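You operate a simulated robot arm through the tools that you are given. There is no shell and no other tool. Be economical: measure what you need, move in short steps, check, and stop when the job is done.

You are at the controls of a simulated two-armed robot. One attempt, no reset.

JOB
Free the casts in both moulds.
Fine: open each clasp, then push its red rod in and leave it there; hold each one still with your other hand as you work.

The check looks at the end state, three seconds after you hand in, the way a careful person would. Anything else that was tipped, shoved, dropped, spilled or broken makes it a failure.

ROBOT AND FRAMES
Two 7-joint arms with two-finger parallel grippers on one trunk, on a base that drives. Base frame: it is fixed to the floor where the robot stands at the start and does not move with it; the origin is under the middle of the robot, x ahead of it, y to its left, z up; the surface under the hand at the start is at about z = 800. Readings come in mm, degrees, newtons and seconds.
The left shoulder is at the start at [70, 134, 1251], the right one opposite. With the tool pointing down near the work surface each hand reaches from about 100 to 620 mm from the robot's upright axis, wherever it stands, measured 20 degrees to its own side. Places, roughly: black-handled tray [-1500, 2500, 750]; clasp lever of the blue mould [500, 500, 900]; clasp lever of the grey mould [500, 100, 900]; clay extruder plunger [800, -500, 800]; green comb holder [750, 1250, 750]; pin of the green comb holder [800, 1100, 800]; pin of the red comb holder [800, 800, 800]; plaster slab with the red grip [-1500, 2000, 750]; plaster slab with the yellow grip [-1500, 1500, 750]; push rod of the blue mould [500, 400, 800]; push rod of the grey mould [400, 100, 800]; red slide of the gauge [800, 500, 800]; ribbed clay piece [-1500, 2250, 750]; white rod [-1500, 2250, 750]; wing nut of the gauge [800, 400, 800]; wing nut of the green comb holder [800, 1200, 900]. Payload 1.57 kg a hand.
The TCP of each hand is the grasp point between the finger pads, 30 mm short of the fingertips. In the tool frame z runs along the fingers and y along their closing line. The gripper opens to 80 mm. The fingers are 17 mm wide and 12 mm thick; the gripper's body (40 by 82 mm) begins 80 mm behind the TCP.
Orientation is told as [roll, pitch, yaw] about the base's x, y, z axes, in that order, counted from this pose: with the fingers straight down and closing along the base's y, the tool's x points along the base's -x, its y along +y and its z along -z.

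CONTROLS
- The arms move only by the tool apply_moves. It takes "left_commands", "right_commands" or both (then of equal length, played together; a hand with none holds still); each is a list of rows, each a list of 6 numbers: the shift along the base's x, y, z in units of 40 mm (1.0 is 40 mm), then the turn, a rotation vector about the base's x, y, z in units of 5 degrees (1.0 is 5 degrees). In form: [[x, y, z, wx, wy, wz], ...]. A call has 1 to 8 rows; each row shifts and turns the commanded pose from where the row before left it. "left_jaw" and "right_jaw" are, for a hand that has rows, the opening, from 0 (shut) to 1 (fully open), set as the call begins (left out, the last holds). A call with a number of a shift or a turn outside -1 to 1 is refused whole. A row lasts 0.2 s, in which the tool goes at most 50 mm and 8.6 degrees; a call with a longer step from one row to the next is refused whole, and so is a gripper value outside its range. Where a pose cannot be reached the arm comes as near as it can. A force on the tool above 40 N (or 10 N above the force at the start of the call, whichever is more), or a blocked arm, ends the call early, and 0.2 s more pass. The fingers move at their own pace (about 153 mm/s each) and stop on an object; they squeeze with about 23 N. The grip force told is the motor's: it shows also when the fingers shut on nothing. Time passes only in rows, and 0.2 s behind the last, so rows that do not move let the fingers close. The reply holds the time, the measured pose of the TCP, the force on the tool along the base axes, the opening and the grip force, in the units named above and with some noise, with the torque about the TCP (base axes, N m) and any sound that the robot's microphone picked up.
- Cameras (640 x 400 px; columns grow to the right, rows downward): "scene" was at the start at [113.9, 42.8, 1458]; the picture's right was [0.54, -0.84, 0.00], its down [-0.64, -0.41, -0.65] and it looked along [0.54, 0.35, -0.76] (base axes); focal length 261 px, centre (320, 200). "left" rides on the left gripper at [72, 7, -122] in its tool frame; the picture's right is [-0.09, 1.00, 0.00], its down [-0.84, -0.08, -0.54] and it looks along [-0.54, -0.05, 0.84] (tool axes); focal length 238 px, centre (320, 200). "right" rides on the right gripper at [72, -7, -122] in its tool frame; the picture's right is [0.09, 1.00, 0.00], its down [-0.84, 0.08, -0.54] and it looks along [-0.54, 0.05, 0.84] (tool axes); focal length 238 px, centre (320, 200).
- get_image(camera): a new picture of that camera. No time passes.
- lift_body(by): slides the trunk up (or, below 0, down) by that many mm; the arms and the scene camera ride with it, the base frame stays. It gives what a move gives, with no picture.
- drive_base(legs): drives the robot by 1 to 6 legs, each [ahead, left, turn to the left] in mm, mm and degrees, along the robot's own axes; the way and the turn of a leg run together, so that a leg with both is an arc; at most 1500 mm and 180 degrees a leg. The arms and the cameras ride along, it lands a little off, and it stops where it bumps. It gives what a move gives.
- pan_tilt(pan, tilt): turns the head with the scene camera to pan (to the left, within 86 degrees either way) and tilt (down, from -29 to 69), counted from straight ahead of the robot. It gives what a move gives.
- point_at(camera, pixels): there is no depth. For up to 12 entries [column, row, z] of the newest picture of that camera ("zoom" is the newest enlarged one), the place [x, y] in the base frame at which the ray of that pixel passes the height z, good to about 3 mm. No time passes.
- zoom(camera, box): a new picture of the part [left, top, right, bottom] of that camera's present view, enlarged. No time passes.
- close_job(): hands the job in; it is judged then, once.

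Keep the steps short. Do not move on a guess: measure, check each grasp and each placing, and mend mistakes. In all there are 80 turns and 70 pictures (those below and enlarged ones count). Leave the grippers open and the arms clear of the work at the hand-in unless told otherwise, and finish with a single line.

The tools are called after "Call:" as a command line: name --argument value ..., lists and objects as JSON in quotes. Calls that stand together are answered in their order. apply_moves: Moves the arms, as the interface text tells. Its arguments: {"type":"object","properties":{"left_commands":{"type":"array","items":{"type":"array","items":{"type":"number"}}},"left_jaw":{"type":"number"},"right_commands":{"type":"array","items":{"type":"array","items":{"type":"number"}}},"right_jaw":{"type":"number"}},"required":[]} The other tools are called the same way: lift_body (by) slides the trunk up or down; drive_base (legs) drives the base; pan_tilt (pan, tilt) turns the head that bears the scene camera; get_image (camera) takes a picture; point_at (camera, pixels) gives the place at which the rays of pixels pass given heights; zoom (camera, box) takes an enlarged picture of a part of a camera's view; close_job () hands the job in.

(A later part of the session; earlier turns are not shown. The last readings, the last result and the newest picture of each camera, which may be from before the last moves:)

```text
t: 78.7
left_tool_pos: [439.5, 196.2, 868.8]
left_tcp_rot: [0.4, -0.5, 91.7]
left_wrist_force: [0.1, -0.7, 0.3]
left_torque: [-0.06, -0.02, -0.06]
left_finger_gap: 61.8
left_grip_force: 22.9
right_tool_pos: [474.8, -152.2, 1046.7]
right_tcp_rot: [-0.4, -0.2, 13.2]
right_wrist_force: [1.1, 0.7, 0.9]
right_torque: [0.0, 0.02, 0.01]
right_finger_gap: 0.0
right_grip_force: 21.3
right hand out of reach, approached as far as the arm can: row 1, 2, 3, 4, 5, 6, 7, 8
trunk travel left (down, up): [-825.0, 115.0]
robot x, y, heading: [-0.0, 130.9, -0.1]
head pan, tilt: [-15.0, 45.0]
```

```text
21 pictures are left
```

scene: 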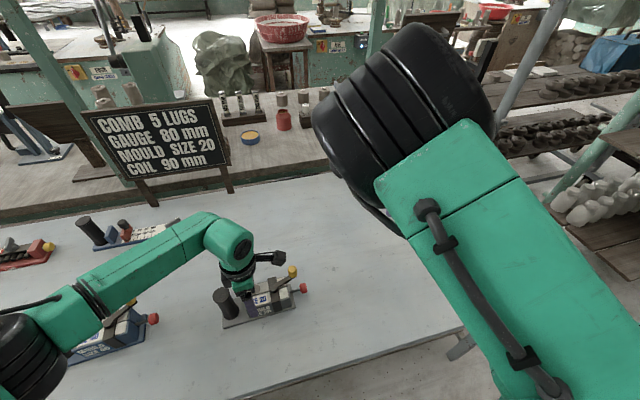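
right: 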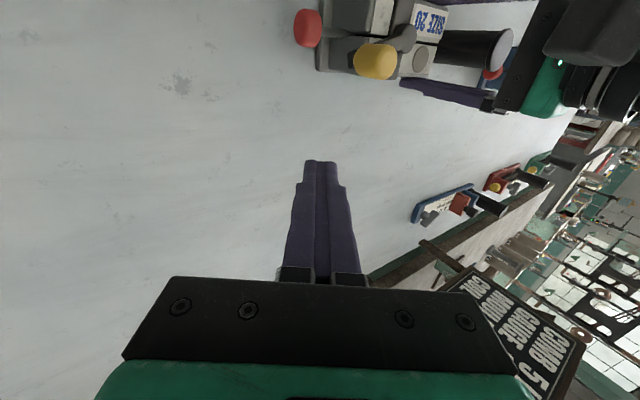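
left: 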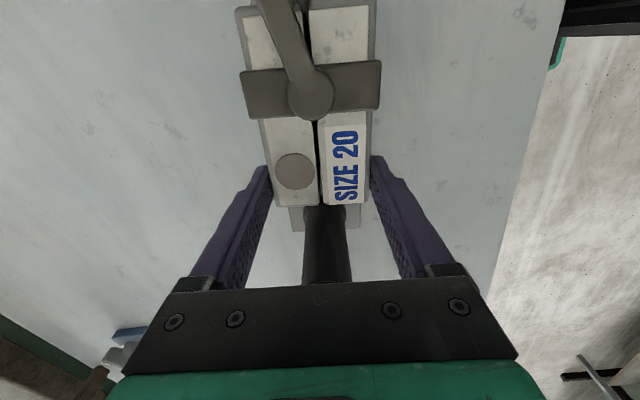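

The elbow is up rather than fully out, so it still blocks. I'll go back to the free spot at the right and turn yaw further positive (towards 190°), so the elbow swings all the way out before I return.

Call:
apply_moves --right_commands '[[-0.4, -0.4, 0.3, 0, 0, 1], [-0.4, -0.4, 0.3, 0, 0, 1], [-0.4, -0.4, 0.3, 0, 0, 1], [-0.4, -0.4, 0.3, 0, 0, 1], [-0.4, -0.4, 0.3, 0, 0, 1], [-0.4, -0.4, 0.3, 0, 0, 1], [-0.4, -0.4, 0.3, 0, 0, 1], [0, 0, 0, 0, 0, 1]]'

Call:
apply_moves --right_commands '[[0, 0, 0, 0, 0, 1], [0, 0, 0, 0, 0, 1], [0, 0, 0, 0, 0, 1], [0, 0, 0, 0, 0, 1], [0, 0, 0, 0, 0, 1], [0, 0, 0, 0, 0, 1], [0, 0, 0, 0, 0, 1], [0, 0, 0, 0, 0, 1]]'

Call:
apply_moves --right_commands '[[0, 0, 0, 0, 0, 1], [0, 0, 0, 0, 0, 1], [0, 0, 0, 0, 0, 1], [0, 0, 0, 0, 0, 1], [0, 0, 0, 0, 0, 1], [0, 0, 0, 0, 0, 1], [0, 0, 0, 0, 0, 1], [0, 0, 0, 0, 0, 1]]'

Call:
apply_moves --right_commands '[[0, 0, 0, 0, 0, 1], [0, 0, 0, 0, 0, 1], [0, 0, 0, 0, 0, 1], [0, 0, 0, 0, 0, 1], [0, 0, 0, 0, 0, 1], [0, 0, 0, 0, 0, 1], [0, 0, 0, 0, 0, 1], [0, 0, 0, 0, 0, 1]]'

Call:
apply_moves --right_commands '[[0, 0, 0, 0, 0, 1], [0, 0, 0, 0, 0, 1], [0, 0, 0, 0, 0, 1], [0, 0, 0, 0, 0, 1], [0, 0, 0, 0, 0, 1], [0, 0, 0, 0, 0, 1], [0, 0, 0, 0, 0, 1], [0, 0, 0, 0, 0, 1]]'

Call:
get_image --camera "scene"

```text
t: 80.5
left_tool_pos: [439.4, 196.0, 868.3]
left_tcp_rot: [0.3, -0.5, 91.4]
left_wrist_force: [-0.3, -0.8, -0.1]
left_torque: [-0.08, -0.02, -0.06]
left_finger_gap: 62.0
left_grip_force: 22.7
right_tool_pos: [362.6, -263.2, 1130.5]
right_tcp_rot: [-0.2, -0.3, 53.5]
right_wrist_force: [-0.2, 0.4, 0.5]
right_torque: [0.01, 0.02, -0.02]
right_finger_gap: 0.0
right_grip_force: 21.5
trunk travel left (down, up): [-825.0, 115.0]
robot x, y, heading: [2.4, 131.2, 0.0]
head pan, tilt: [-15.0, 45.0]
```

```text
t: 82.3
left_tool_pos: [440.3, 195.9, 867.4]
left_tcp_rot: [0.2, -0.6, 91.6]
left_wrist_force: [0.4, 0.4, -0.1]
left_torque: [-0.04, -0.03, -0.08]
left_finger_gap: 62.1
left_grip_force: 22.9
right_tool_pos: [360.8, -263.1, 1132.2]
right_tcp_rot: [-0.4, -0.4, 93.3]
right_wrist_force: [0.4, -0.7, 0.1]
right_torque: [0.03, 0.0, -0.02]
right_finger_gap: 0.0
right_grip_force: 21.9
trunk travel left (down, up): [-825.0, 115.0]
robot x, y, heading: [-2.5, 131.3, 0.1]
head pan, tilt: [-15.0, 45.0]
```

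```text
t: 84.1
left_tool_pos: [439.5, 195.1, 867.9]
left_tcp_rot: [0.4, -0.6, 91.6]
left_wrist_force: [-0.3, -0.1, 0.1]
left_torque: [0.0, -0.08, 0.04]
left_finger_gap: 61.8
left_grip_force: 23.0
right_tool_pos: [364.7, -267.9, 1136.4]
right_tcp_rot: [-0.1, -0.5, 132.8]
right_wrist_force: [-0.1, 0.1, 0.1]
right_torque: [-0.05, 0.03, 0.0]
right_finger_gap: 0.1
right_grip_force: 21.1
right hand out of reach, approached as far as the arm can: row 8
trunk travel left (down, up): [-825.0, 115.0]
robot x, y, heading: [1.5, 132.4, 0.0]
head pan, tilt: [-15.0, 45.0]
```

```text
t: 85.9
left_tool_pos: [440.4, 195.4, 868.7]
left_tcp_rot: [0.2, -0.6, 91.6]
left_wrist_force: [-1.0, -1.3, -0.3]
left_torque: [-0.03, 0.01, -0.08]
left_finger_gap: 61.5
left_grip_force: 23.4
right_tool_pos: [364.5, -268.2, 1137.8]
right_tcp_rot: [0.0, -0.5, 132.7]
right_wrist_force: [-0.1, -0.5, 0.4]
right_torque: [0.0, 0.03, 0.0]
right_finger_gap: 0.0
right_grip_force: 21.0
right hand out of reach, approached as far as the arm can: row 1, 2, 3, 4, 5, 6, 7, 8
trunk travel left (down, up): [-825.0, 115.0]
robot x, y, heading: [1.3, 127.4, -0.2]
head pan, tilt: [-15.0, 45.0]
```

```text
t: 87.7
left_tool_pos: [440.5, 196.6, 867.4]
left_tcp_rot: [0.3, -0.6, 91.7]
left_wrist_force: [0.1, -0.5, -0.6]
left_torque: [-0.07, 0.0, -0.03]
left_finger_gap: 61.8
left_grip_force: 23.3
right_tool_pos: [365.5, -266.2, 1136.0]
right_tcp_rot: [0.0, -0.4, 132.6]
right_wrist_force: [0.9, -0.1, 0.8]
right_torque: [0.0, 0.01, -0.03]
right_finger_gap: 0.0
right_grip_force: 21.0
right hand out of reach, approached as far as the arm can: row 1, 2, 3, 4, 5, 6, 7, 8
trunk travel left (down, up): [-825.0, 115.0]
robot x, y, heading: [-1.9, 133.9, 0.1]
head pan, tilt: [-15.0, 45.0]
```

```text
20 pictures are left
```

scene: 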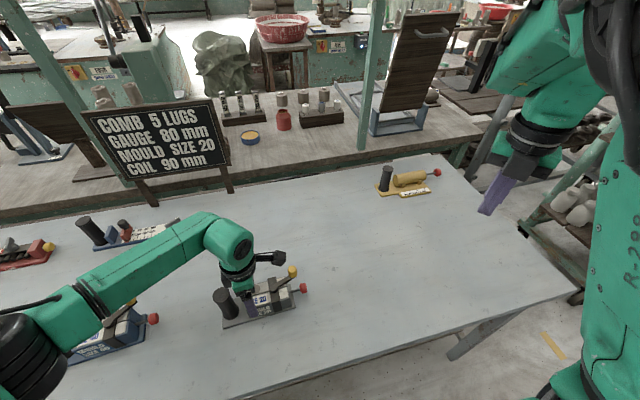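

The elbow is now properly out. I'll unwind yaw to about 0 here while lowering to z≈960, then come in towards the mould at low height, where the arm has more room to bend.

Call:
apply_moves --right_commands '[[0, 0, 0, 0, 0, -1], [0, 0, 0, 0, 0, -1], [0, 0, 0, 0, 0, -1], [0, 0, 0, 0, 0, -1], [0, 0, 0, 0, 0, -1], [0, 0, 0, 0, 0, -1], [0, 0, 0, 0, 0, -1], [0, 0, 0, 0, 0, -1]]'

Call:
apply_moves --right_commands '[[0, 0.1, -0.5, 0, 0, -1], [0, 0.1, -0.5, 0, 0, -1], [0, 0.1, -0.5, 0, 0, -1], [0, 0.1, -0.5, 0, 0, -1], [0, 0.1, -0.5, 0, 0, -1], [0, 0.1, -0.5, 0, 0, -1], [0, 0.1, -0.5, 0, 0, -1], [0, 0.1, -0.5, 0, 0, -1]]'

Call:
apply_moves --right_commands '[[0, 0.3, 0, 0, 0, -1], [0, 0.3, 0, 0, 0, -1], [0, 0.3, 0, 0, 0, -1], [0, 0.3, 0, 0, 0, -1], [0, 0.3, 0, 0, 0, -1], [0, 0.3, 0, 0, 0, -1], [0, 0.3, 0, 0, 0, -1], [0, 0.3, 0, 0, 0, -1]]'

Call:
get_image --camera "scene"

```text
t: 89.5
left_tool_pos: [440.3, 194.6, 867.7]
left_tcp_rot: [0.3, -0.6, 91.6]
left_wrist_force: [0.4, -0.4, -0.4]
left_torque: [-0.06, -0.07, 0.0]
left_finger_gap: 61.6
left_grip_force: 23.1
right_tool_pos: [363.9, -268.3, 1137.8]
right_tcp_rot: [0.0, -0.3, 92.7]
right_wrist_force: [-0.7, 0.5, -0.2]
right_torque: [-0.03, -0.01, 0.03]
right_finger_gap: 0.2
right_grip_force: 21.4
trunk travel left (down, up): [-825.0, 115.0]
robot x, y, heading: [-3.5, 131.4, 0.1]
head pan, tilt: [-15.0, 45.0]
```

```text
t: 91.3
left_tool_pos: [438.9, 194.4, 867.4]
left_tcp_rot: [0.2, -0.6, 91.6]
left_wrist_force: [-1.4, -0.1, 0.3]
left_torque: [-0.04, -0.07, 0.0]
left_finger_gap: 61.7
left_grip_force: 22.6
right_tool_pos: [364.6, -234.3, 976.2]
right_tcp_rot: [-0.2, -0.3, 52.7]
right_wrist_force: [0.9, 0.7, 0.1]
right_torque: [-0.01, 0.0, -0.04]
right_finger_gap: 0.0
right_grip_force: 21.2
trunk travel left (down, up): [-825.0, 115.0]
robot x, y, heading: [0.4, 133.4, -0.0]
head pan, tilt: [-15.0, 45.0]
```

```text
t: 93.1
left_tool_pos: [438.4, 196.0, 867.8]
left_tcp_rot: [0.4, -0.6, 91.6]
left_wrist_force: [-0.4, 1.0, 0.0]
left_torque: [-0.03, -0.05, -0.05]
left_finger_gap: 61.8
left_grip_force: 23.9
right_tool_pos: [368.5, -178.8, 969.3]
right_tcp_rot: [0.0, -0.4, 12.6]
right_wrist_force: [-0.3, -0.4, -0.9]
right_torque: [0.01, 0.02, -0.01]
right_finger_gap: 0.0
right_grip_force: 21.2
right hand out of reach, approached as far as the arm can: row 5, 6, 7, 8
trunk travel left (down, up): [-825.0, 115.0]
robot x, y, heading: [-0.1, 130.7, -0.2]
head pan, tilt: [-15.0, 45.0]
```

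```text
19 pictures are left
```

scene: 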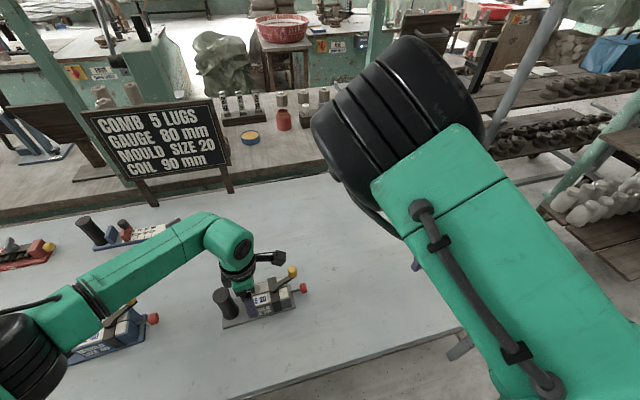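

The elbow rides up again as I come in. Before moving the base, I'll find out how far this posture reaches further out: go to x≈500, then towards +y at z≈970.

Call:
apply_moves --right_commands '[[0.8, 0, 0, 0, 0, -0.6], [0.8, 0, 0, 0, 0, -0.6], [0.8, 0, 0, 0, 0, -0.6], [0.8, 0, 0, 0, 0, -0.6], [0.2, 0.5, 0, 0, 0, 0], [0, 0.5, 0, 0, 0, 0], [0, 0.5, 0, 0, 0, 0], [0, 0.5, 0, 0, 0, 0]]'

Call:
apply_moves --right_commands '[[0, 0.5, 0, 0, 0, 0], [0, 0.5, 0, 0, 0, 0], [0, 0.5, 0, 0, 0, 0], [0, 0.5, 0, 0, 0, 0], [0, 0.5, 0, 0, 0, 0], [0, 0.5, 0, 0, 0, 0]]'

```text
t: 94.9
left_tool_pos: [440.2, 196.4, 868.2]
left_tcp_rot: [0.3, -0.6, 91.7]
left_wrist_force: [0.1, 0.7, 0.6]
left_torque: [-0.08, -0.07, -0.05]
left_finger_gap: 62.0
left_grip_force: 23.0
right_tool_pos: [518.2, -113.9, 968.7]
right_tcp_rot: [-0.1, -0.4, 0.7]
right_wrist_force: [-0.1, -0.3, 0.5]
right_torque: [-0.01, 0.0, 0.0]
right_finger_gap: 0.0
right_grip_force: 21.5
right hand out of reach, approached as far as the arm can: row 8
trunk travel left (down, up): [-825.0, 115.0]
robot x, y, heading: [0.1, 127.9, 0.2]
head pan, tilt: [-15.0, 45.0]
```

```text
t: 96.3
left_tool_pos: [440.9, 195.3, 867.9]
left_tcp_rot: [0.3, -0.6, 91.6]
left_wrist_force: [-0.4, 1.0, -0.5]
left_torque: [-0.02, -0.08, -0.02]
left_finger_gap: 62.0
left_grip_force: 22.8
right_tool_pos: [572.4, -36.3, 958.9]
right_tcp_rot: [-0.1, -0.4, 0.7]
right_wrist_force: [-0.3, 0.1, 0.0]
right_torque: [0.0, -0.03, 0.01]
right_finger_gap: 0.3
right_grip_force: 20.6
right hand out of reach, approached as far as the arm can: row 1, 2, 3, 4, 5, 6
trunk travel left (down, up): [-825.0, 115.0]
robot x, y, heading: [3.7, 131.3, -0.2]
head pan, tilt: [-15.0, 45.0]
```

From here the wrist can go wherever y ≤ about -110. If I tilt the hand so its fingers point towards +y, the wrist stays there while the fingertips reach the mould. I'll test that: move back a little, then roll while swinging the tip round the fixed wrist.

Call:
apply_moves --right_commands '[[-0.5, -0.9, 0.1, 0, 0, 0], [-0.5, -0.9, 0.1, 0, 0, 0], [-0.3, -0.5, 0, 0, 0, 0], [0, 0.43, 0.02, 1, 0, 0], [0, 0.43, 0.05, 1, 0, 0], [0, 0.42, 0.09, 1, 0, 0], [0, 0.41, 0.13, 1, 0, 0], [0, 0.4, 0.17, 1, 0, 0]]'

Call:
apply_moves --right_commands '[[0, 0.39, 0.2, 1, 0, 0], [0, 0.37, 0.23, 1, 0, 0], [0, 0.35, 0.26, 1, 0, 0], [0, 0.33, 0.28, 1, 0, 0], [0, 0.3, 0.3, 1, 0, 0]]'

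Call:
apply_moves --right_commands '[[0, 0, -0.6, 0, 0, 0], [0, 0, -0.6, 0, 0, 0], [0, 0, -0.6, 0, 0, 0]]'

```text
t: 98.1
left_tool_pos: [440.3, 195.1, 869.5]
left_tcp_rot: [0.3, -0.7, 91.6]
left_wrist_force: [0.0, -0.2, -0.1]
left_torque: [-0.06, -0.11, 0.05]
left_finger_gap: 61.6
left_grip_force: 23.8
right_tool_pos: [521.8, -43.5, 985.2]
right_tcp_rot: [25.0, -0.6, 0.5]
right_wrist_force: [-0.1, -0.4, -0.5]
right_torque: [0.0, 0.01, 0.01]
right_finger_gap: 0.1
right_grip_force: 20.8
trunk travel left (down, up): [-825.0, 115.0]
robot x, y, heading: [-0.2, 133.3, -0.1]
head pan, tilt: [-15.0, 45.0]
```

```text
t: 99.3
left_tool_pos: [441.1, 195.0, 867.2]
left_tcp_rot: [0.2, -0.6, 91.6]
left_wrist_force: [0.7, -1.1, 0.0]
left_torque: [-0.06, -0.1, 0.04]
left_finger_gap: 61.6
left_grip_force: 22.9
right_tool_pos: [522.6, 26.1, 1035.1]
right_tcp_rot: [50.1, -0.8, 0.1]
right_wrist_force: [-0.1, -0.2, 0.1]
right_torque: [-0.01, 0.0, 0.02]
right_finger_gap: 0.0
right_grip_force: 21.5
trunk travel left (down, up): [-825.0, 115.0]
robot x, y, heading: [0.7, 129.7, -0.2]
head pan, tilt: [-15.0, 45.0]
```

```text
t: 100.1
left_tool_pos: [441.1, 196.5, 868.9]
left_tcp_rot: [0.3, -0.6, 91.7]
left_wrist_force: [-0.8, 0.5, -0.1]
left_torque: [-0.1, -0.04, 0.0]
left_finger_gap: 62.0
left_grip_force: 22.9
right_tool_pos: [521.8, 25.5, 962.8]
right_tcp_rot: [50.0, -0.9, 0.2]
right_wrist_force: [-0.1, 0.2, 0.2]
right_torque: [0.04, 0.01, -0.01]
right_finger_gap: 0.0
right_grip_force: 21.4
trunk travel left (down, up): [-825.0, 115.0]
robot x, y, heading: [-2.3, 130.0, -0.1]
head pan, tilt: [-15.0, 45.0]
```

That works with no reach limits. Roll is 50° and the hand is at (522,25.5,963). Next I come beside the knob on its +x side, to about (496,75,904).

Call:
apply_moves --right_commands '[[-0.2, 0.41, -0.49, 0, 0, 0], [-0.2, 0.41, -0.49, 0, 0, 0], [-0.2, 0.41, -0.49, 0, 0, 0]]'

Call:
zoom --camera "right" --box '[200, 0, 520, 200]'

```text
t: 100.9
left_tool_pos: [440.2, 195.6, 868.8]
left_tcp_rot: [0.3, -0.5, 91.6]
left_wrist_force: [-0.5, 0.0, -0.8]
left_torque: [-0.01, -0.06, -0.05]
left_finger_gap: 61.6
left_grip_force: 23.2
right_tool_pos: [495.9, 74.8, 902.7]
right_tcp_rot: [49.8, -0.8, 0.1]
right_wrist_force: [0.4, -0.5, 0.8]
right_torque: [-0.04, -0.02, -0.02]
right_finger_gap: 0.0
right_grip_force: 21.0
trunk travel left (down, up): [-825.0, 115.0]
robot x, y, heading: [1.0, 128.2, 0.3]
head pan, tilt: [-15.0, 45.0]
```

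```text
2.00 times, centred on (360, 100) of right
```

zoom: 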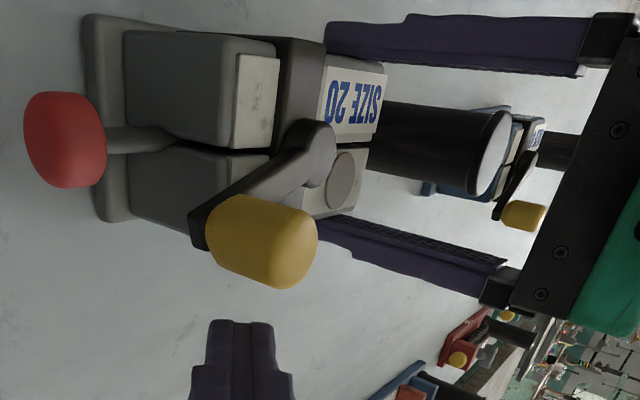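

The fingertip lies just on the +x side of the knob, with the block held. I'll push -x in 8 mm rows and watch the force.

Call:
apply_moves --right_commands '[[-0.2, 0, 0, 0, 0, 0], [-0.2, 0, 0, 0, 0, 0], [-0.2, 0, 0, 0, 0, 0], [-0.2, 0, 0, 0, 0, 0], [-0.2, 0, 0, 0, 0, 0]]'

Call:
zoom --camera "right" --box '[200, 0, 520, 200]'

```text
t: 102.1
left_tool_pos: [439.8, 195.6, 867.2]
left_tcp_rot: [0.3, -0.6, 91.6]
left_wrist_force: [-2.6, 0.5, 0.1]
left_torque: [0.16, -0.15, -0.28]
left_finger_gap: 61.7
left_grip_force: 22.8
right_tool_pos: [458.2, 74.0, 903.7]
right_tcp_rot: [50.1, -0.7, 0.2]
right_wrist_force: [2.2, -0.8, 0.3]
right_torque: [-0.01, -0.02, -0.04]
right_finger_gap: 0.1
right_grip_force: 21.4
trunk travel left (down, up): [-825.0, 115.0]
robot x, y, heading: [0.6, 128.5, 0.1]
head pan, tilt: [-15.0, 45.0]
```

```text
2.00 times, centred on (360, 100) of right
```

zoom: 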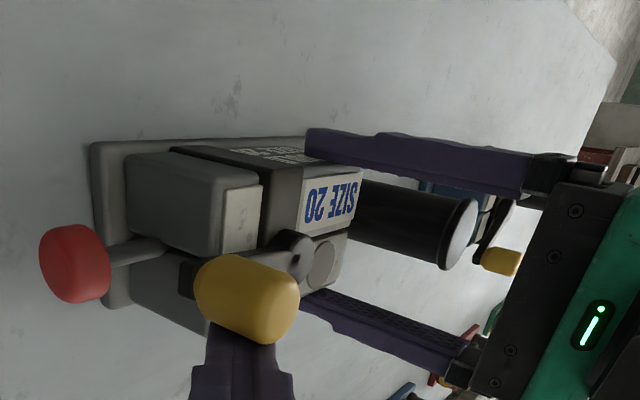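

The lever is turning at 2 N with the mould held. I'll keep pushing -x with a little +y to follow the arc.

Call:
apply_moves --right_commands '[[-0.2, 0, 0, 0, 0, 0], [-0.2, 0, 0, 0, 0, 0], [-0.2, 0.02, 0, 0, 0, 0], [-0.2, 0.05, 0, 0, 0, 0], [-0.2, 0.1, 0, 0, 0, 0]]'

Call:
zoom --camera "right" --box '[200, 60, 520, 260]'

```text
t: 103.3
left_tool_pos: [439.3, 195.1, 868.8]
left_tcp_rot: [0.3, -0.6, 91.5]
left_wrist_force: [-3.0, -2.4, -0.2]
left_torque: [-0.05, -0.15, -0.29]
left_finger_gap: 61.6
left_grip_force: 23.1
right_tool_pos: [432.9, 57.1, 895.6]
right_tcp_rot: [50.0, -0.8, 0.2]
right_wrist_force: [2.7, 1.1, 1.4]
right_torque: [0.05, 0.0, -0.06]
right_finger_gap: 0.0
right_grip_force: 21.4
right hand out of reach, approached as far as the arm can: row 1, 2, 3, 4, 5
trunk travel left (down, up): [-825.0, 115.0]
robot x, y, heading: [-0.1, 127.0, 0.1]
head pan, tilt: [-15.0, 45.0]
```

```text
2.00 times, centred on (360, 160) of right
```

zoom: 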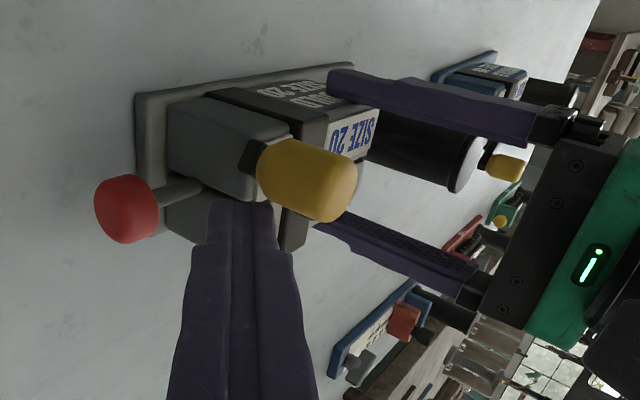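

The lever is past straight (knob at x≈413), but the arm hit its reach limit and slid down a little. Yawing the hand +30° puts the wrist further out and aims the fingers towards -x. I'll do that, raise 8 mm, and push on.

Call:
apply_moves --right_commands '[[0.1, 0, 0.1, 0, 0, 1], [0, 0.05, 0.1, 0, 0, 1], [0, 0.05, 0, 0, 0, 1], [0, 0.05, 0, 0, 0, 1], [0, 0.05, 0, 0, 0, 1], [0, 0.05, 0, 0, 0, 1]]'

Call:
apply_moves --right_commands '[[-0.2, 0.05, 0, 0, 0, 0], [-0.2, 0.05, 0, 0, 0, 0], [-0.2, 0.1, 0, 0, 0, 0], [-0.2, 0.1, 0, 0, 0, 0]]'

Call:
get_image --camera "right"

```text
t: 104.7
left_tool_pos: [439.8, 196.2, 868.0]
left_tcp_rot: [0.3, -0.6, 91.6]
left_wrist_force: [-1.2, 0.1, -0.1]
left_torque: [-0.17, -0.19, -0.05]
left_finger_gap: 61.7
left_grip_force: 23.3
right_tool_pos: [436.9, 69.1, 902.1]
right_tcp_rot: [50.0, -0.7, 30.1]
right_wrist_force: [0.7, -1.4, 1.9]
right_torque: [0.01, 0.02, 0.04]
right_finger_gap: 0.0
right_grip_force: 20.7
trunk travel left (down, up): [-825.0, 115.0]
robot x, y, heading: [-1.1, 128.2, -0.0]
head pan, tilt: [-15.0, 45.0]
```

```text
t: 105.7
left_tool_pos: [440.1, 195.4, 867.5]
left_tcp_rot: [0.3, -0.7, 91.5]
left_wrist_force: [-10.0, 5.7, -0.4]
left_torque: [-0.08, -0.37, -1.28]
left_finger_gap: 66.0
left_grip_force: 22.8
right_tool_pos: [411.9, 72.8, 898.8]
right_tcp_rot: [50.0, -0.9, 30.1]
right_wrist_force: [11.9, -8.0, 9.5]
right_torque: [0.14, -0.02, -0.16]
right_finger_gap: 0.2
right_grip_force: 21.6
right hand out of reach, approached as far as the arm can: row 4
trunk travel left (down, up): [-825.0, 115.0]
robot x, y, heading: [2.0, 131.9, -0.2]
head pan, tilt: [-15.0, 45.0]
```

```text
15 pictures are left
```

right: 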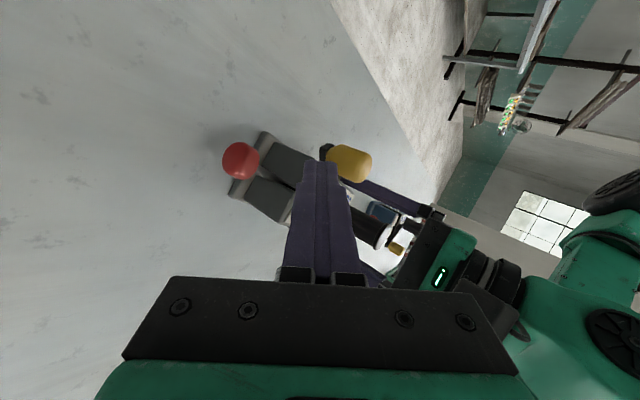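

The force jumped to 14 N and the left jaw was forced to 66 mm. The lever has most likely reached its open stop, roughly 80° from where it began. I'll back off and check from the scene camera.

Call:
apply_moves --right_commands '[[0.3, -0.1, 0.05, 0, 0, 0], [0.4, -0.4, 0.2, 0, 0, 0], [0.3, -0.6, 0.3, 0, 0, 0], [0.3, -0.6, 0.3, 0, 0, 0]]'

Call:
zoom --camera "scene" --box '[190, 220, 350, 320]'

Call:
zoom --camera "right" --box '[200, 40, 480, 215]'

```text
t: 106.7
left_tool_pos: [440.0, 194.7, 868.9]
left_tcp_rot: [0.3, -0.7, 91.5]
left_wrist_force: [0.0, -1.1, 0.1]
left_torque: [-0.2, -0.11, -0.01]
left_finger_gap: 63.6
left_grip_force: 22.8
right_tool_pos: [463.7, 6.2, 932.4]
right_tcp_rot: [50.0, -0.7, 30.2]
right_wrist_force: [-1.2, -0.6, 0.3]
right_torque: [0.02, -0.04, 0.0]
right_finger_gap: 0.1
right_grip_force: 21.6
trunk travel left (down, up): [-825.0, 115.0]
robot x, y, heading: [-3.3, 128.5, 0.0]
head pan, tilt: [-15.0, 45.0]
```

```text
4.00 times, centred on (270, 270) of scene
```

zoom: 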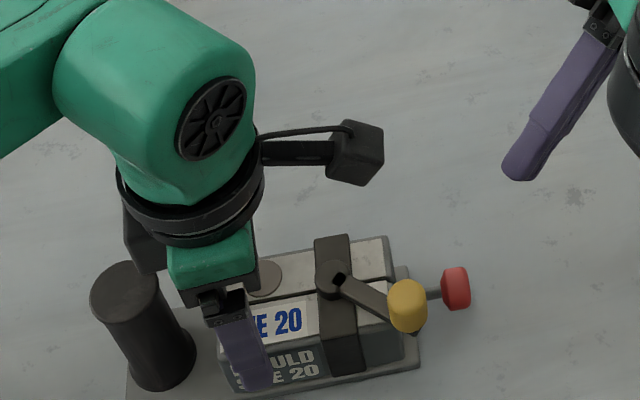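

```text
2.29 times, centred on (340, 128) of right
```

zoom: 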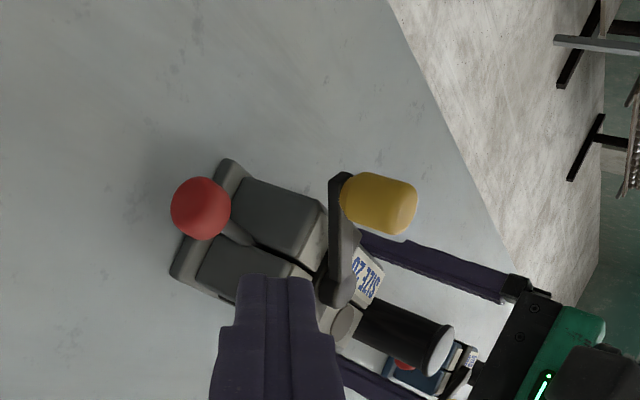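

The lever now points to the other side of the rod. I'll measure its angle.

Call:
point_at --camera "zoom" --pixels '[[377, 195, 895]]'

Call:
get_image --camera "scene"

Call:
point_at --camera "scene" --pixels '[[292, 296, 895], [274, 290, 880], [304, 292, 833], [221, 287, 913]]'

```text
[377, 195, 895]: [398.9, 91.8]
```

```text
12 pictures are left
```

scene: 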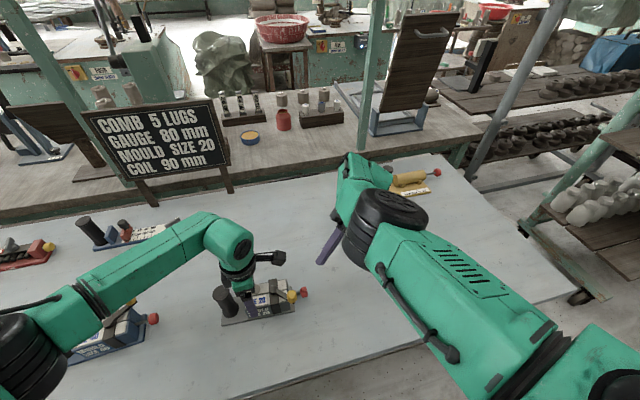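

```text
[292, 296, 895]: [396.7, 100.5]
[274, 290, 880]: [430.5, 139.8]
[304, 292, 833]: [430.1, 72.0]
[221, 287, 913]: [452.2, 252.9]
```

The lever swung about 60° and met a hard stop: 14 N purely along its arc, against 2 N while it was moving. The clasp is open. The mould has slipped to -7° in the grip. Reopening and closing the left jaw will square it, and meanwhile the right hand changes to the rod-pushing tilt (roll 65°, yaw 15°).

Call:
apply_moves --left_commands '[[0, 0, 0, 0, 0, 0], [0, 0, 0, 0, 0, 0], [0, 0, 0, 0, 0, 0]]' --right_commands '[[0, -0.2, 0, 0, 0, -1], [0, -0.2, 0, 0, 0, -1], [0, 0, 0, 0, 0, -1]]' --left_jaw 0.95

Call:
apply_moves --left_commands '[[0, 0, 0, 0, 0, 0], [0, 0, 0, 0, 0, 0], [0, 0, 0, 0, 0, 0]]' --right_commands '[[0, 0, -0.4, 1, 0, 0], [0, 0, -0.4, 1, 0, 0], [0, 0, -0.4, 1, 0, 0]]' --left_jaw 0

Call:
get_image --camera "right"

Call:
zoom --camera "scene" --box '[190, 220, 350, 320]'

```text
t: 107.5
left_tool_pos: [439.6, 195.6, 868.4]
left_tcp_rot: [0.3, -0.5, 91.5]
left_wrist_force: [0.1, 0.7, -0.4]
left_torque: [-0.04, 0.0, -0.02]
left_finger_gap: 76.0
left_grip_force: 0.1
right_tool_pos: [463.3, -9.0, 933.0]
right_tcp_rot: [50.0, -0.9, 15.1]
right_wrist_force: [-0.8, -0.1, -1.0]
right_torque: [-0.03, -0.04, 0.01]
right_finger_gap: 0.1
right_grip_force: 21.1
trunk travel left (down, up): [-825.0, 115.0]
robot x, y, heading: [-2.0, 130.5, -0.2]
head pan, tilt: [-15.0, 45.0]
```

```text
t: 108.3
left_tool_pos: [440.7, 195.5, 867.2]
left_tcp_rot: [0.2, -0.6, 91.7]
left_wrist_force: [-1.1, -0.8, 1.8]
left_torque: [0.33, -0.19, -0.05]
left_finger_gap: 63.2
left_grip_force: 22.9
right_tool_pos: [463.3, -9.7, 884.8]
right_tcp_rot: [64.7, -4.7, 14.5]
right_wrist_force: [-0.2, 0.0, -1.0]
right_torque: [0.0, -0.01, 0.01]
right_finger_gap: 0.0
right_grip_force: 21.2
trunk travel left (down, up): [-825.0, 115.0]
robot x, y, heading: [2.2, 132.4, 0.1]
head pan, tilt: [-15.0, 45.0]
```

```text
11 pictures are left
```

right: 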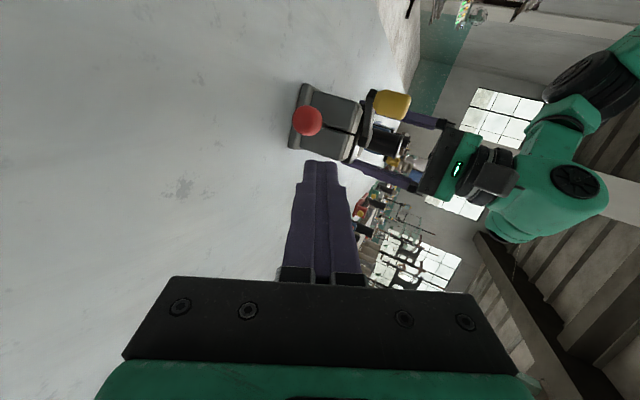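

```text
4.00 times, centred on (270, 270) of scene
```

zoom: 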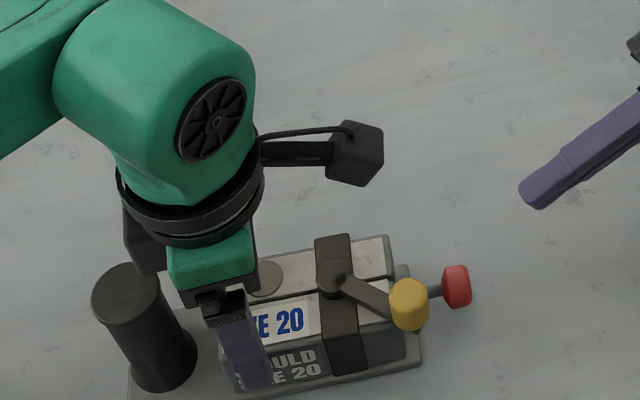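

The rod knob is at (430,72,833) and the mould is held again. I'll bring the fingertip to about (430,45,833), right in front of the knob.

Call:
apply_moves --right_commands '[[-0.22, 0.2, -0.325, 0, 0, 0], [-0.22, 0.2, -0.325, 0, 0, 0], [-0.22, 0.25, -0.325, 0, 0, 0]]'

Call:
get_image --camera "right"

```text
t: 109.1
left_tool_pos: [440.4, 194.0, 868.4]
left_tcp_rot: [0.3, -0.5, 91.5]
left_wrist_force: [-0.7, -0.5, 1.1]
left_torque: [-0.16, -0.17, -0.17]
left_finger_gap: 62.9
left_grip_force: 23.1
right_tool_pos: [436.0, 16.7, 844.5]
right_tcp_rot: [64.3, -4.6, 14.4]
right_wrist_force: [1.3, -0.5, 0.4]
right_torque: [0.0, 0.01, -0.03]
right_finger_gap: 0.0
right_grip_force: 21.4
trunk travel left (down, up): [-825.0, 115.0]
robot x, y, heading: [-1.6, 133.0, -0.0]
head pan, tilt: [-15.0, 45.0]
```

```text
9 pictures are left
```

right: 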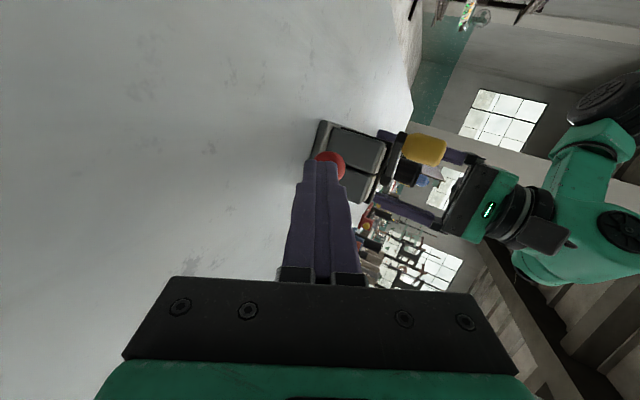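

The red knob is right behind the fingertips, slightly higher and to +x. I'll push along +y in 8 mm rows.

Call:
apply_moves --right_commands '[[0.06, 0.2, 0.08, 0, 0, 0], [0.06, 0.2, 0.04, 0, 0, 0], [0.03, 0.2, 0, 0, 0, 0], [0.03, 0.2, 0, 0, 0, 0]]'

Call:
apply_moves --right_commands '[[0.02, 0.2, 0, 0, 0, 0], [0.02, 0.2, 0, 0, 0, 0], [0.02, 0.2, 0, 0, 0, 0]]'

Call:
zoom --camera "scene" --box '[190, 220, 350, 320]'

```text
t: 110.1
left_tool_pos: [441.2, 195.8, 868.6]
left_tcp_rot: [0.2, -0.6, 91.7]
left_wrist_force: [1.2, 2.8, 1.4]
left_torque: [0.52, -0.33, -0.08]
left_finger_gap: 62.7
left_grip_force: 22.9
right_tool_pos: [445.5, 49.1, 851.7]
right_tcp_rot: [64.4, -4.7, 14.3]
right_wrist_force: [-0.5, -2.1, 1.1]
right_torque: [0.03, 0.02, 0.06]
right_finger_gap: 0.0
right_grip_force: 21.1
trunk travel left (down, up): [-825.0, 115.0]
robot x, y, heading: [5.0, 128.1, 0.0]
head pan, tilt: [-15.0, 45.0]
```

```text
t: 110.9
left_tool_pos: [438.5, 196.4, 867.0]
left_tcp_rot: [0.5, -0.9, 91.6]
left_wrist_force: [-6.1, 17.1, 0.0]
left_torque: [0.28, -0.34, -0.53]
left_finger_gap: 62.6
left_grip_force: 22.8
right_tool_pos: [447.0, 71.6, 850.1]
right_tcp_rot: [64.3, -4.7, 14.3]
right_wrist_force: [6.9, -21.8, 6.2]
right_torque: [-0.09, 0.16, -0.18]
right_finger_gap: 0.1
right_grip_force: 21.2
trunk travel left (down, up): [-825.0, 115.0]
robot x, y, heading: [-0.6, 129.7, 0.2]
head pan, tilt: [-15.0, 45.0]
```

```text
4.00 times, centred on (270, 270) of scene
```

zoom: 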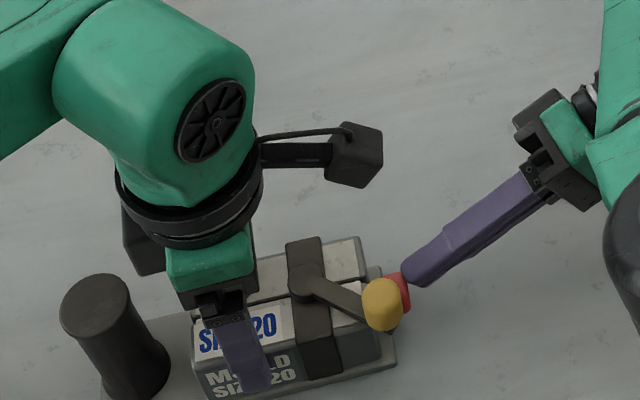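

The force rose from 2 N to 22 N, so the rod hit its end stop and the knob now sits near the block. The mould slid slightly along the grip. I'll back the right hand off and check that the rod stays in.

Call:
apply_moves --right_commands '[[0, -0.4, 0, 0, 0, 0], [0, -0.7, 0.2, 0, 0, 0], [0.2, -0.7, 0.5, 0, 0, 0], [0.2, -0.7, 0.6, 0, 0, 0]]'

Call:
zoom --camera "scene" --box '[206, 235, 318, 305]'

```text
t: 111.9
left_tool_pos: [441.5, 195.8, 867.9]
left_tcp_rot: [0.2, -0.7, 91.7]
left_wrist_force: [0.7, -0.5, -4.6]
left_torque: [-0.05, -0.11, 0.04]
left_finger_gap: 61.9
left_grip_force: 23.4
right_tool_pos: [461.8, -27.2, 902.3]
right_tcp_rot: [64.5, -4.6, 14.5]
right_wrist_force: [-0.1, -0.5, 0.1]
right_torque: [-0.01, 0.01, 0.03]
right_finger_gap: 0.0
right_grip_force: 21.0
trunk travel left (down, up): [-825.0, 115.0]
robot x, y, heading: [1.5, 127.7, -0.2]
head pan, tilt: [-15.0, 45.0]
```

```text
5.71 times, centred on (262, 270) of scene
```

zoom: 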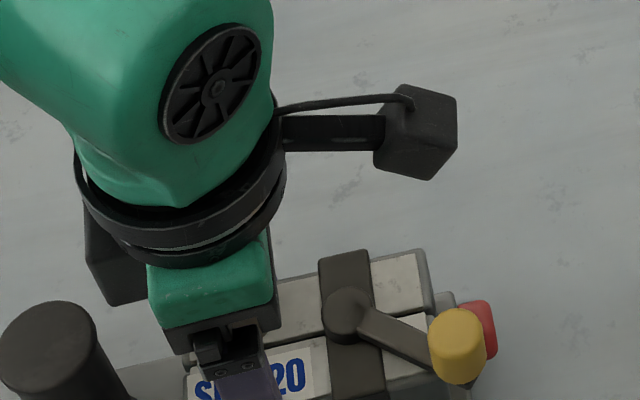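

The red knob is in against the plate and stayed there, and the lever is open. The grey mould is done. I'll slide it back 10 mm, release it, raise both hands, and drive so that everything relates to the blue mould the same way (offset +13 in x, +356 in y).

Call:
apply_moves --left_commands '[[0, -0.12, 0, 0, 0, 0], [0, -0.13, 0, 0, 0, 0], [0, 0, 0, 0, 0, 0]]'

Call:
apply_moves --left_commands '[[0, 0, 0, 0, 0, 0], [0, 0, 0, 0, 0, 0], [0, 0, 0.8, 0, 0, 0], [0, 0, 0.9, 0, 0, 0], [0, 0, 0.9, 0, 0, 0], [0, 0, 0.9, 0, 0, 0]]' --right_commands '[[0.1, -0.2, 0.5, 0, 0, 0], [0.1, -0.2, 0.5, 0, 0, 0], [0.1, 0, 0.6, 0, 0, 0], [0.1, 0, 0.6, 0, 0, 0], [0.1, 0, 0.6, 0, 0, 0], [0, 0, 0, 0, 0, 0]]' --left_jaw 1

Call:
drive_base --legs '[[13, 356, 0]]'

Call:
get_image --camera "left"

Call:
get_image --camera "scene"

```text
t: 112.7
left_tool_pos: [439.0, 186.0, 867.8]
left_tcp_rot: [0.3, -0.5, 91.6]
left_wrist_force: [-0.1, 0.0, -5.3]
left_torque: [0.04, 0.01, -0.01]
left_finger_gap: 62.0
left_grip_force: 23.2
right_tool_pos: [462.5, -26.2, 903.0]
right_tcp_rot: [64.4, -4.6, 14.4]
right_wrist_force: [0.0, 0.2, 0.4]
right_torque: [0.0, -0.01, 0.04]
right_finger_gap: 0.0
right_grip_force: 21.4
trunk travel left (down, up): [-825.0, 115.0]
robot x, y, heading: [-1.3, 130.7, 0.1]
head pan, tilt: [-15.0, 45.0]
```

```text
t: 114.1
left_tool_pos: [437.8, 185.3, 1010.3]
left_tcp_rot: [0.3, -0.6, 91.5]
left_wrist_force: [0.0, 0.0, 0.6]
left_torque: [0.0, 0.01, 0.01]
left_finger_gap: 80.0
left_grip_force: 0.1
right_tool_pos: [483.1, -41.1, 1015.1]
right_tcp_rot: [64.4, -4.7, 14.4]
right_wrist_force: [0.6, -0.3, 0.7]
right_torque: [-0.05, 0.01, -0.01]
right_finger_gap: 0.0
right_grip_force: 21.7
trunk travel left (down, up): [-825.0, 115.0]
robot x, y, heading: [-0.9, 130.0, 0.0]
head pan, tilt: [-15.0, 45.0]
```

```text
t: 116.4
left_tool_pos: [450.6, 537.4, 1010.9]
left_tcp_rot: [0.3, -0.5, 91.6]
left_wrist_force: [-0.3, 0.1, 0.4]
left_torque: [-0.01, 0.02, 0.01]
left_finger_gap: 80.1
left_grip_force: 0.1
right_tool_pos: [495.3, 311.9, 1015.2]
right_tcp_rot: [64.4, -4.7, 14.4]
right_wrist_force: [0.6, 0.5, 0.1]
right_torque: [0.02, 0.0, -0.01]
right_finger_gap: 0.0
right_grip_force: 21.6
trunk travel left (down, up): [-825.0, 115.0]
robot x, y, heading: [10.9, 481.9, 0.0]
head pan, tilt: [-15.0, 45.0]
```

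```text
6 pictures are left
```

left: 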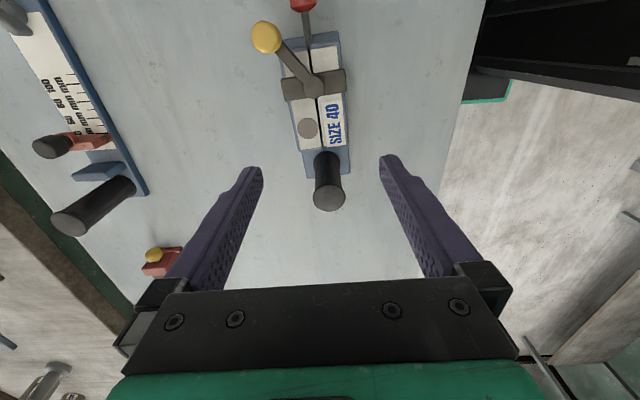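

```text
5 pictures are left
```

scene: 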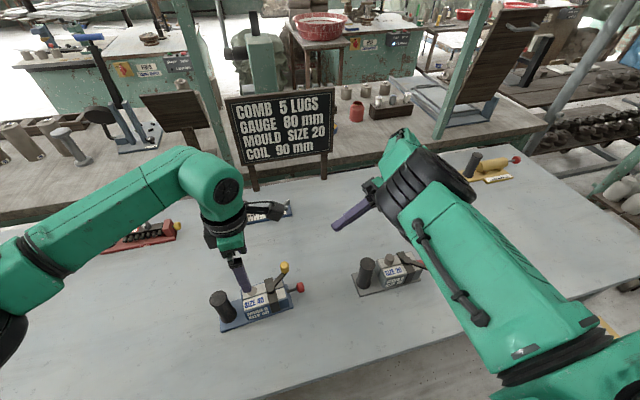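

The grey mould stands fine and the blue one lies ahead. I'll measure the blue mould from both views.

Call:
point_at --camera "left" --pixels '[[329, 197, 913], [314, 86, 880], [267, 36, 895], [303, 3, 833], [298, 146, 868], [350, 146, 868], [293, 105, 868], [347, 105, 868]]'

Call:
point_at --camera "scene" --pixels '[[220, 299, 913], [285, 267, 895], [300, 287, 833], [270, 284, 880]]'

```text
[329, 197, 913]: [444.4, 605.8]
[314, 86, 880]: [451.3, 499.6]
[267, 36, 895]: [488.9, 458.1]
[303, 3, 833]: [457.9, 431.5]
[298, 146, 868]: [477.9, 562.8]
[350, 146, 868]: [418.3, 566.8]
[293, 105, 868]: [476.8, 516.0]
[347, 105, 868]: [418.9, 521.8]
```

```text
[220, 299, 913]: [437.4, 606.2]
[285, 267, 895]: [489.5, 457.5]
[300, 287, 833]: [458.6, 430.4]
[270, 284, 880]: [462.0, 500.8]
```

Blue: post (441,606), pivot (454,500), knob (489,458), rod (458,431), yaw about +5°. The left hand goes to (448,548.5), yaw 95°, down to 868, and grips the block. The right hand then approaches the +x side of the knob.

Call:
apply_moves --left_commands '[[-0.07, 0.28, 0, 0, 0, 0.7], [0, 0, -0.9, 0, 0, 0], [0, 0, -0.9, 0, 0, 0], [0, 0, -0.9, 0, 0, 0], [0, 0, -0.86, 0, 0, 0]]' --left_jaw 1

Call:
apply_moves --left_commands '[[0, 0, 0, 0, 0, 0], [0, 0, 0, 0, 0, 0], [0, 0, 0, 0, 0, 0]]' --left_jaw 0

Call:
apply_moves --right_commands '[[0.115, 0.5, -0.5, 0, 0, 0], [0.115, 0.7, -0.55, 0, 0, 0], [0.115, 0.7, -0.55, 0, 0, 0], [0.115, 0.7, -0.55, 0, 0, 0], [0.115, 0.7, -0.55, 0, 0, 0]]'

Call:
get_image --camera "right"

```text
t: 117.6
left_tool_pos: [449.4, 551.2, 864.8]
left_tcp_rot: [0.3, -0.4, 95.0]
left_wrist_force: [0.2, 0.2, 0.1]
left_torque: [-0.01, 0.01, 0.01]
left_finger_gap: 79.9
left_grip_force: 0.0
right_tool_pos: [495.9, 312.2, 1015.4]
right_tcp_rot: [64.4, -4.6, 14.5]
right_wrist_force: [0.4, -0.4, -0.1]
right_torque: [-0.01, 0.01, -0.02]
right_finger_gap: 0.0
right_grip_force: 20.9
trunk travel left (down, up): [-825.0, 115.0]
robot x, y, heading: [10.5, 481.4, -0.1]
head pan, tilt: [-15.0, 45.0]
```

```text
t: 118.4
left_tool_pos: [449.9, 551.5, 864.7]
left_tcp_rot: [0.2, -0.6, 95.2]
left_wrist_force: [0.8, 0.4, 0.2]
left_torque: [-0.11, -0.13, 0.07]
left_finger_gap: 62.2
left_grip_force: 22.8
right_tool_pos: [497.0, 311.9, 1015.5]
right_tcp_rot: [64.4, -4.6, 14.3]
right_wrist_force: [0.3, 0.7, 0.0]
right_torque: [0.01, 0.01, 0.01]
right_finger_gap: 0.0
right_grip_force: 21.5
trunk travel left (down, up): [-825.0, 115.0]
robot x, y, heading: [11.1, 481.5, 0.1]
head pan, tilt: [-15.0, 45.0]
```

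```text
t: 119.6
left_tool_pos: [449.5, 551.6, 866.1]
left_tcp_rot: [0.3, -0.6, 95.2]
left_wrist_force: [0.1, -0.2, -0.1]
left_torque: [0.11, 0.01, 0.01]
left_finger_gap: 61.7
left_grip_force: 23.1
right_tool_pos: [517.8, 443.1, 907.4]
right_tcp_rot: [64.5, -4.5, 14.3]
right_wrist_force: [0.2, 0.5, -0.1]
right_torque: [-0.01, -0.01, -0.01]
right_finger_gap: 0.0
right_grip_force: 21.7
trunk travel left (down, up): [-825.0, 115.0]
robot x, y, heading: [13.7, 482.4, -0.2]
head pan, tilt: [-15.0, 45.0]
```

```text
4 pictures are left
```

right: 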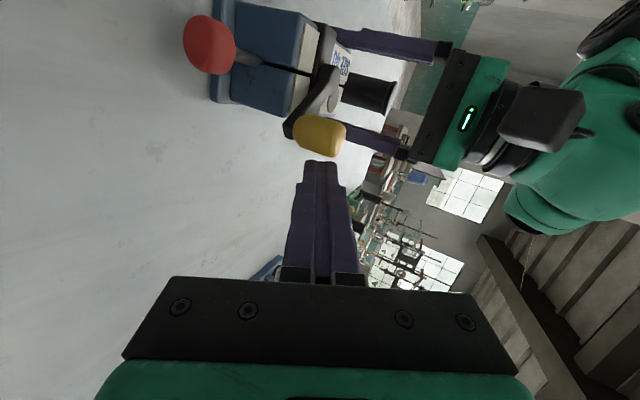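

The block is gripped (61.7) and the fingertip is right beside the yellow knob. I'll push along the lever's arc and stop short of the expected end.

Call:
apply_moves --right_commands '[[-0.18, -0.08, 0, 0, 0, 0], [-0.18, -0.08, 0, 0, 0, 0], [-0.18, -0.08, 0, 0, 0, 0], [-0.18, -0.06, 0, 0, 0, 0], [-0.2, -0.02, 0, 0, 0, 0], [-0.2, 0, 0, 0, 0, 0]]'

Call:
apply_moves --right_commands '[[-0.2, 0, 0, 0, 0, 0], [-0.15, 0, 0, 0, 0, 0]]'

```text
t: 121.0
left_tool_pos: [450.2, 551.9, 866.1]
left_tcp_rot: [0.4, -0.6, 95.1]
left_wrist_force: [-1.5, 0.6, -0.1]
left_torque: [0.15, -0.04, -0.19]
left_finger_gap: 61.6
left_grip_force: 23.1
right_tool_pos: [473.5, 431.4, 907.1]
right_tcp_rot: [64.4, -4.7, 14.4]
right_wrist_force: [2.2, 0.2, 0.9]
right_torque: [0.04, 0.0, -0.06]
right_finger_gap: 0.0
right_grip_force: 21.5
trunk travel left (down, up): [-825.0, 115.0]
robot x, y, heading: [9.8, 481.1, 0.0]
head pan, tilt: [-15.0, 45.0]
```

```text
t: 121.6
left_tool_pos: [449.2, 551.1, 865.5]
left_tcp_rot: [0.3, -0.7, 95.1]
left_wrist_force: [-1.8, -1.3, -0.8]
left_torque: [0.23, -0.08, -0.28]
left_finger_gap: 61.6
left_grip_force: 22.9
right_tool_pos: [459.6, 431.2, 906.2]
right_tcp_rot: [64.3, -4.6, 14.5]
right_wrist_force: [2.5, 0.6, 0.5]
right_torque: [-0.03, -0.03, -0.09]
right_finger_gap: 0.0
right_grip_force: 20.9
trunk travel left (down, up): [-825.0, 115.0]
robot x, y, heading: [13.4, 481.9, -0.1]
head pan, tilt: [-15.0, 45.0]
```

The lever turns smoothly at 2.5 N. I'll continue in small steps until the stop shows in the force.

Call:
apply_moves --right_commands '[[-0.15, 0.01, 0, 0, 0, 0], [-0.15, 0.02, 0, 0, 0, 0]]'

Call:
apply_moves --right_commands '[[-0.12, 0.02, 0, 0, 0, 0]]'

Call:
apply_moves --right_commands '[[-0.1, 0.03, 0, 0, 0, 0]]'

```text
t: 122.2
left_tool_pos: [449.7, 551.8, 865.6]
left_tcp_rot: [0.4, -0.5, 95.0]
left_wrist_force: [-6.8, -3.3, 0.4]
left_torque: [0.04, -0.18, -0.51]
left_finger_gap: 62.0
left_grip_force: 22.9
right_tool_pos: [447.3, 433.0, 907.7]
right_tcp_rot: [64.5, -4.8, 14.5]
right_wrist_force: [5.9, 3.1, 0.4]
right_torque: [0.07, -0.02, -0.19]
right_finger_gap: 0.1
right_grip_force: 21.4
trunk travel left (down, up): [-825.0, 115.0]
robot x, y, heading: [11.7, 478.3, 0.1]
head pan, tilt: [-15.0, 45.0]
```

```text
t: 122.6
left_tool_pos: [449.3, 551.6, 865.4]
left_tcp_rot: [0.4, -0.7, 95.0]
left_wrist_force: [-9.7, -1.3, 0.7]
left_torque: [0.04, -0.33, -0.82]
left_finger_gap: 62.0
left_grip_force: 22.6
right_tool_pos: [443.1, 433.1, 906.8]
right_tcp_rot: [64.2, -4.6, 14.4]
right_wrist_force: [10.0, 1.8, -1.6]
right_torque: [-0.12, -0.15, -0.26]
right_finger_gap: 0.0
right_grip_force: 21.7
trunk travel left (down, up): [-825.0, 115.0]
robot x, y, heading: [13.4, 483.5, 0.1]
head pan, tilt: [-15.0, 45.0]
```

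```text
t: 123.0
left_tool_pos: [450.6, 551.4, 864.3]
left_tcp_rot: [0.3, -0.6, 95.0]
left_wrist_force: [-10.6, 3.0, 0.1]
left_torque: [-0.23, -0.3, -1.02]
left_finger_gap: 63.0
left_grip_force: 23.3
right_tool_pos: [440.6, 434.9, 908.1]
right_tcp_rot: [64.4, -4.7, 14.4]
right_wrist_force: [9.9, -1.8, -1.4]
right_torque: [-0.11, -0.18, -0.23]
right_finger_gap: 0.0
right_grip_force: 21.6
trunk travel left (down, up): [-825.0, 115.0]
robot x, y, heading: [8.7, 479.3, 0.0]
head pan, tilt: [-15.0, 45.0]
```

The force rose to 10 N against 2.5 N while moving, at just the expected angle, so the lever is at its open stop. I'll back off, lower the hand in front of the red knob, and look.

Call:
apply_moves --right_commands '[[0.3, -0.15, 0, 0, 0, 0], [0.3, -0.8, 0, 0, 0, 0], [0, -0.7, -0.4, 0, 0, 0], [0, 0, -0.5, 0, 0, 0], [0, 0, -0.55, 0, 0, 0]]'

Call:
get_image --camera "right"

Call:
zoom --camera "scene" --box '[190, 235, 350, 335]'

```text
t: 124.2
left_tool_pos: [450.6, 550.6, 866.0]
left_tcp_rot: [0.3, -0.5, 95.1]
left_wrist_force: [0.3, -0.3, -0.3]
left_torque: [0.02, -0.06, 0.03]
left_finger_gap: 62.5
left_grip_force: 22.8
right_tool_pos: [462.7, 365.9, 848.8]
right_tcp_rot: [64.5, -4.6, 14.5]
right_wrist_force: [0.1, -0.7, -0.2]
right_torque: [-0.02, -0.03, -0.02]
right_finger_gap: 0.0
right_grip_force: 20.8
trunk travel left (down, up): [-825.0, 115.0]
robot x, y, heading: [11.6, 482.5, -0.1]
head pan, tilt: [-15.0, 45.0]
```

```text
3 pictures are left
```

right: 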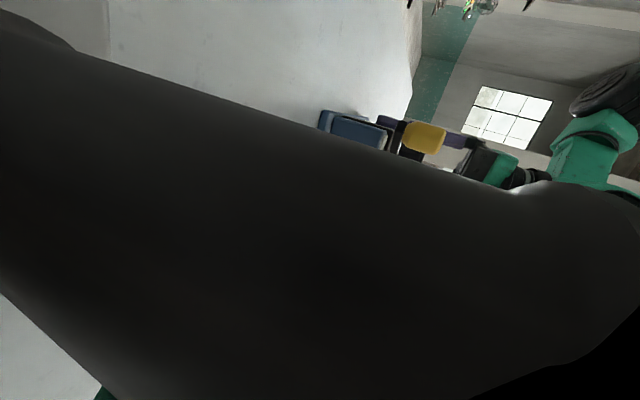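

```text
4.00 times, centred on (270, 285) of scene
```

zoom: 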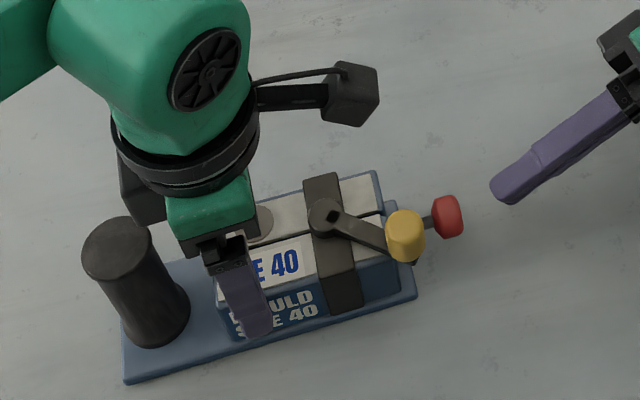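

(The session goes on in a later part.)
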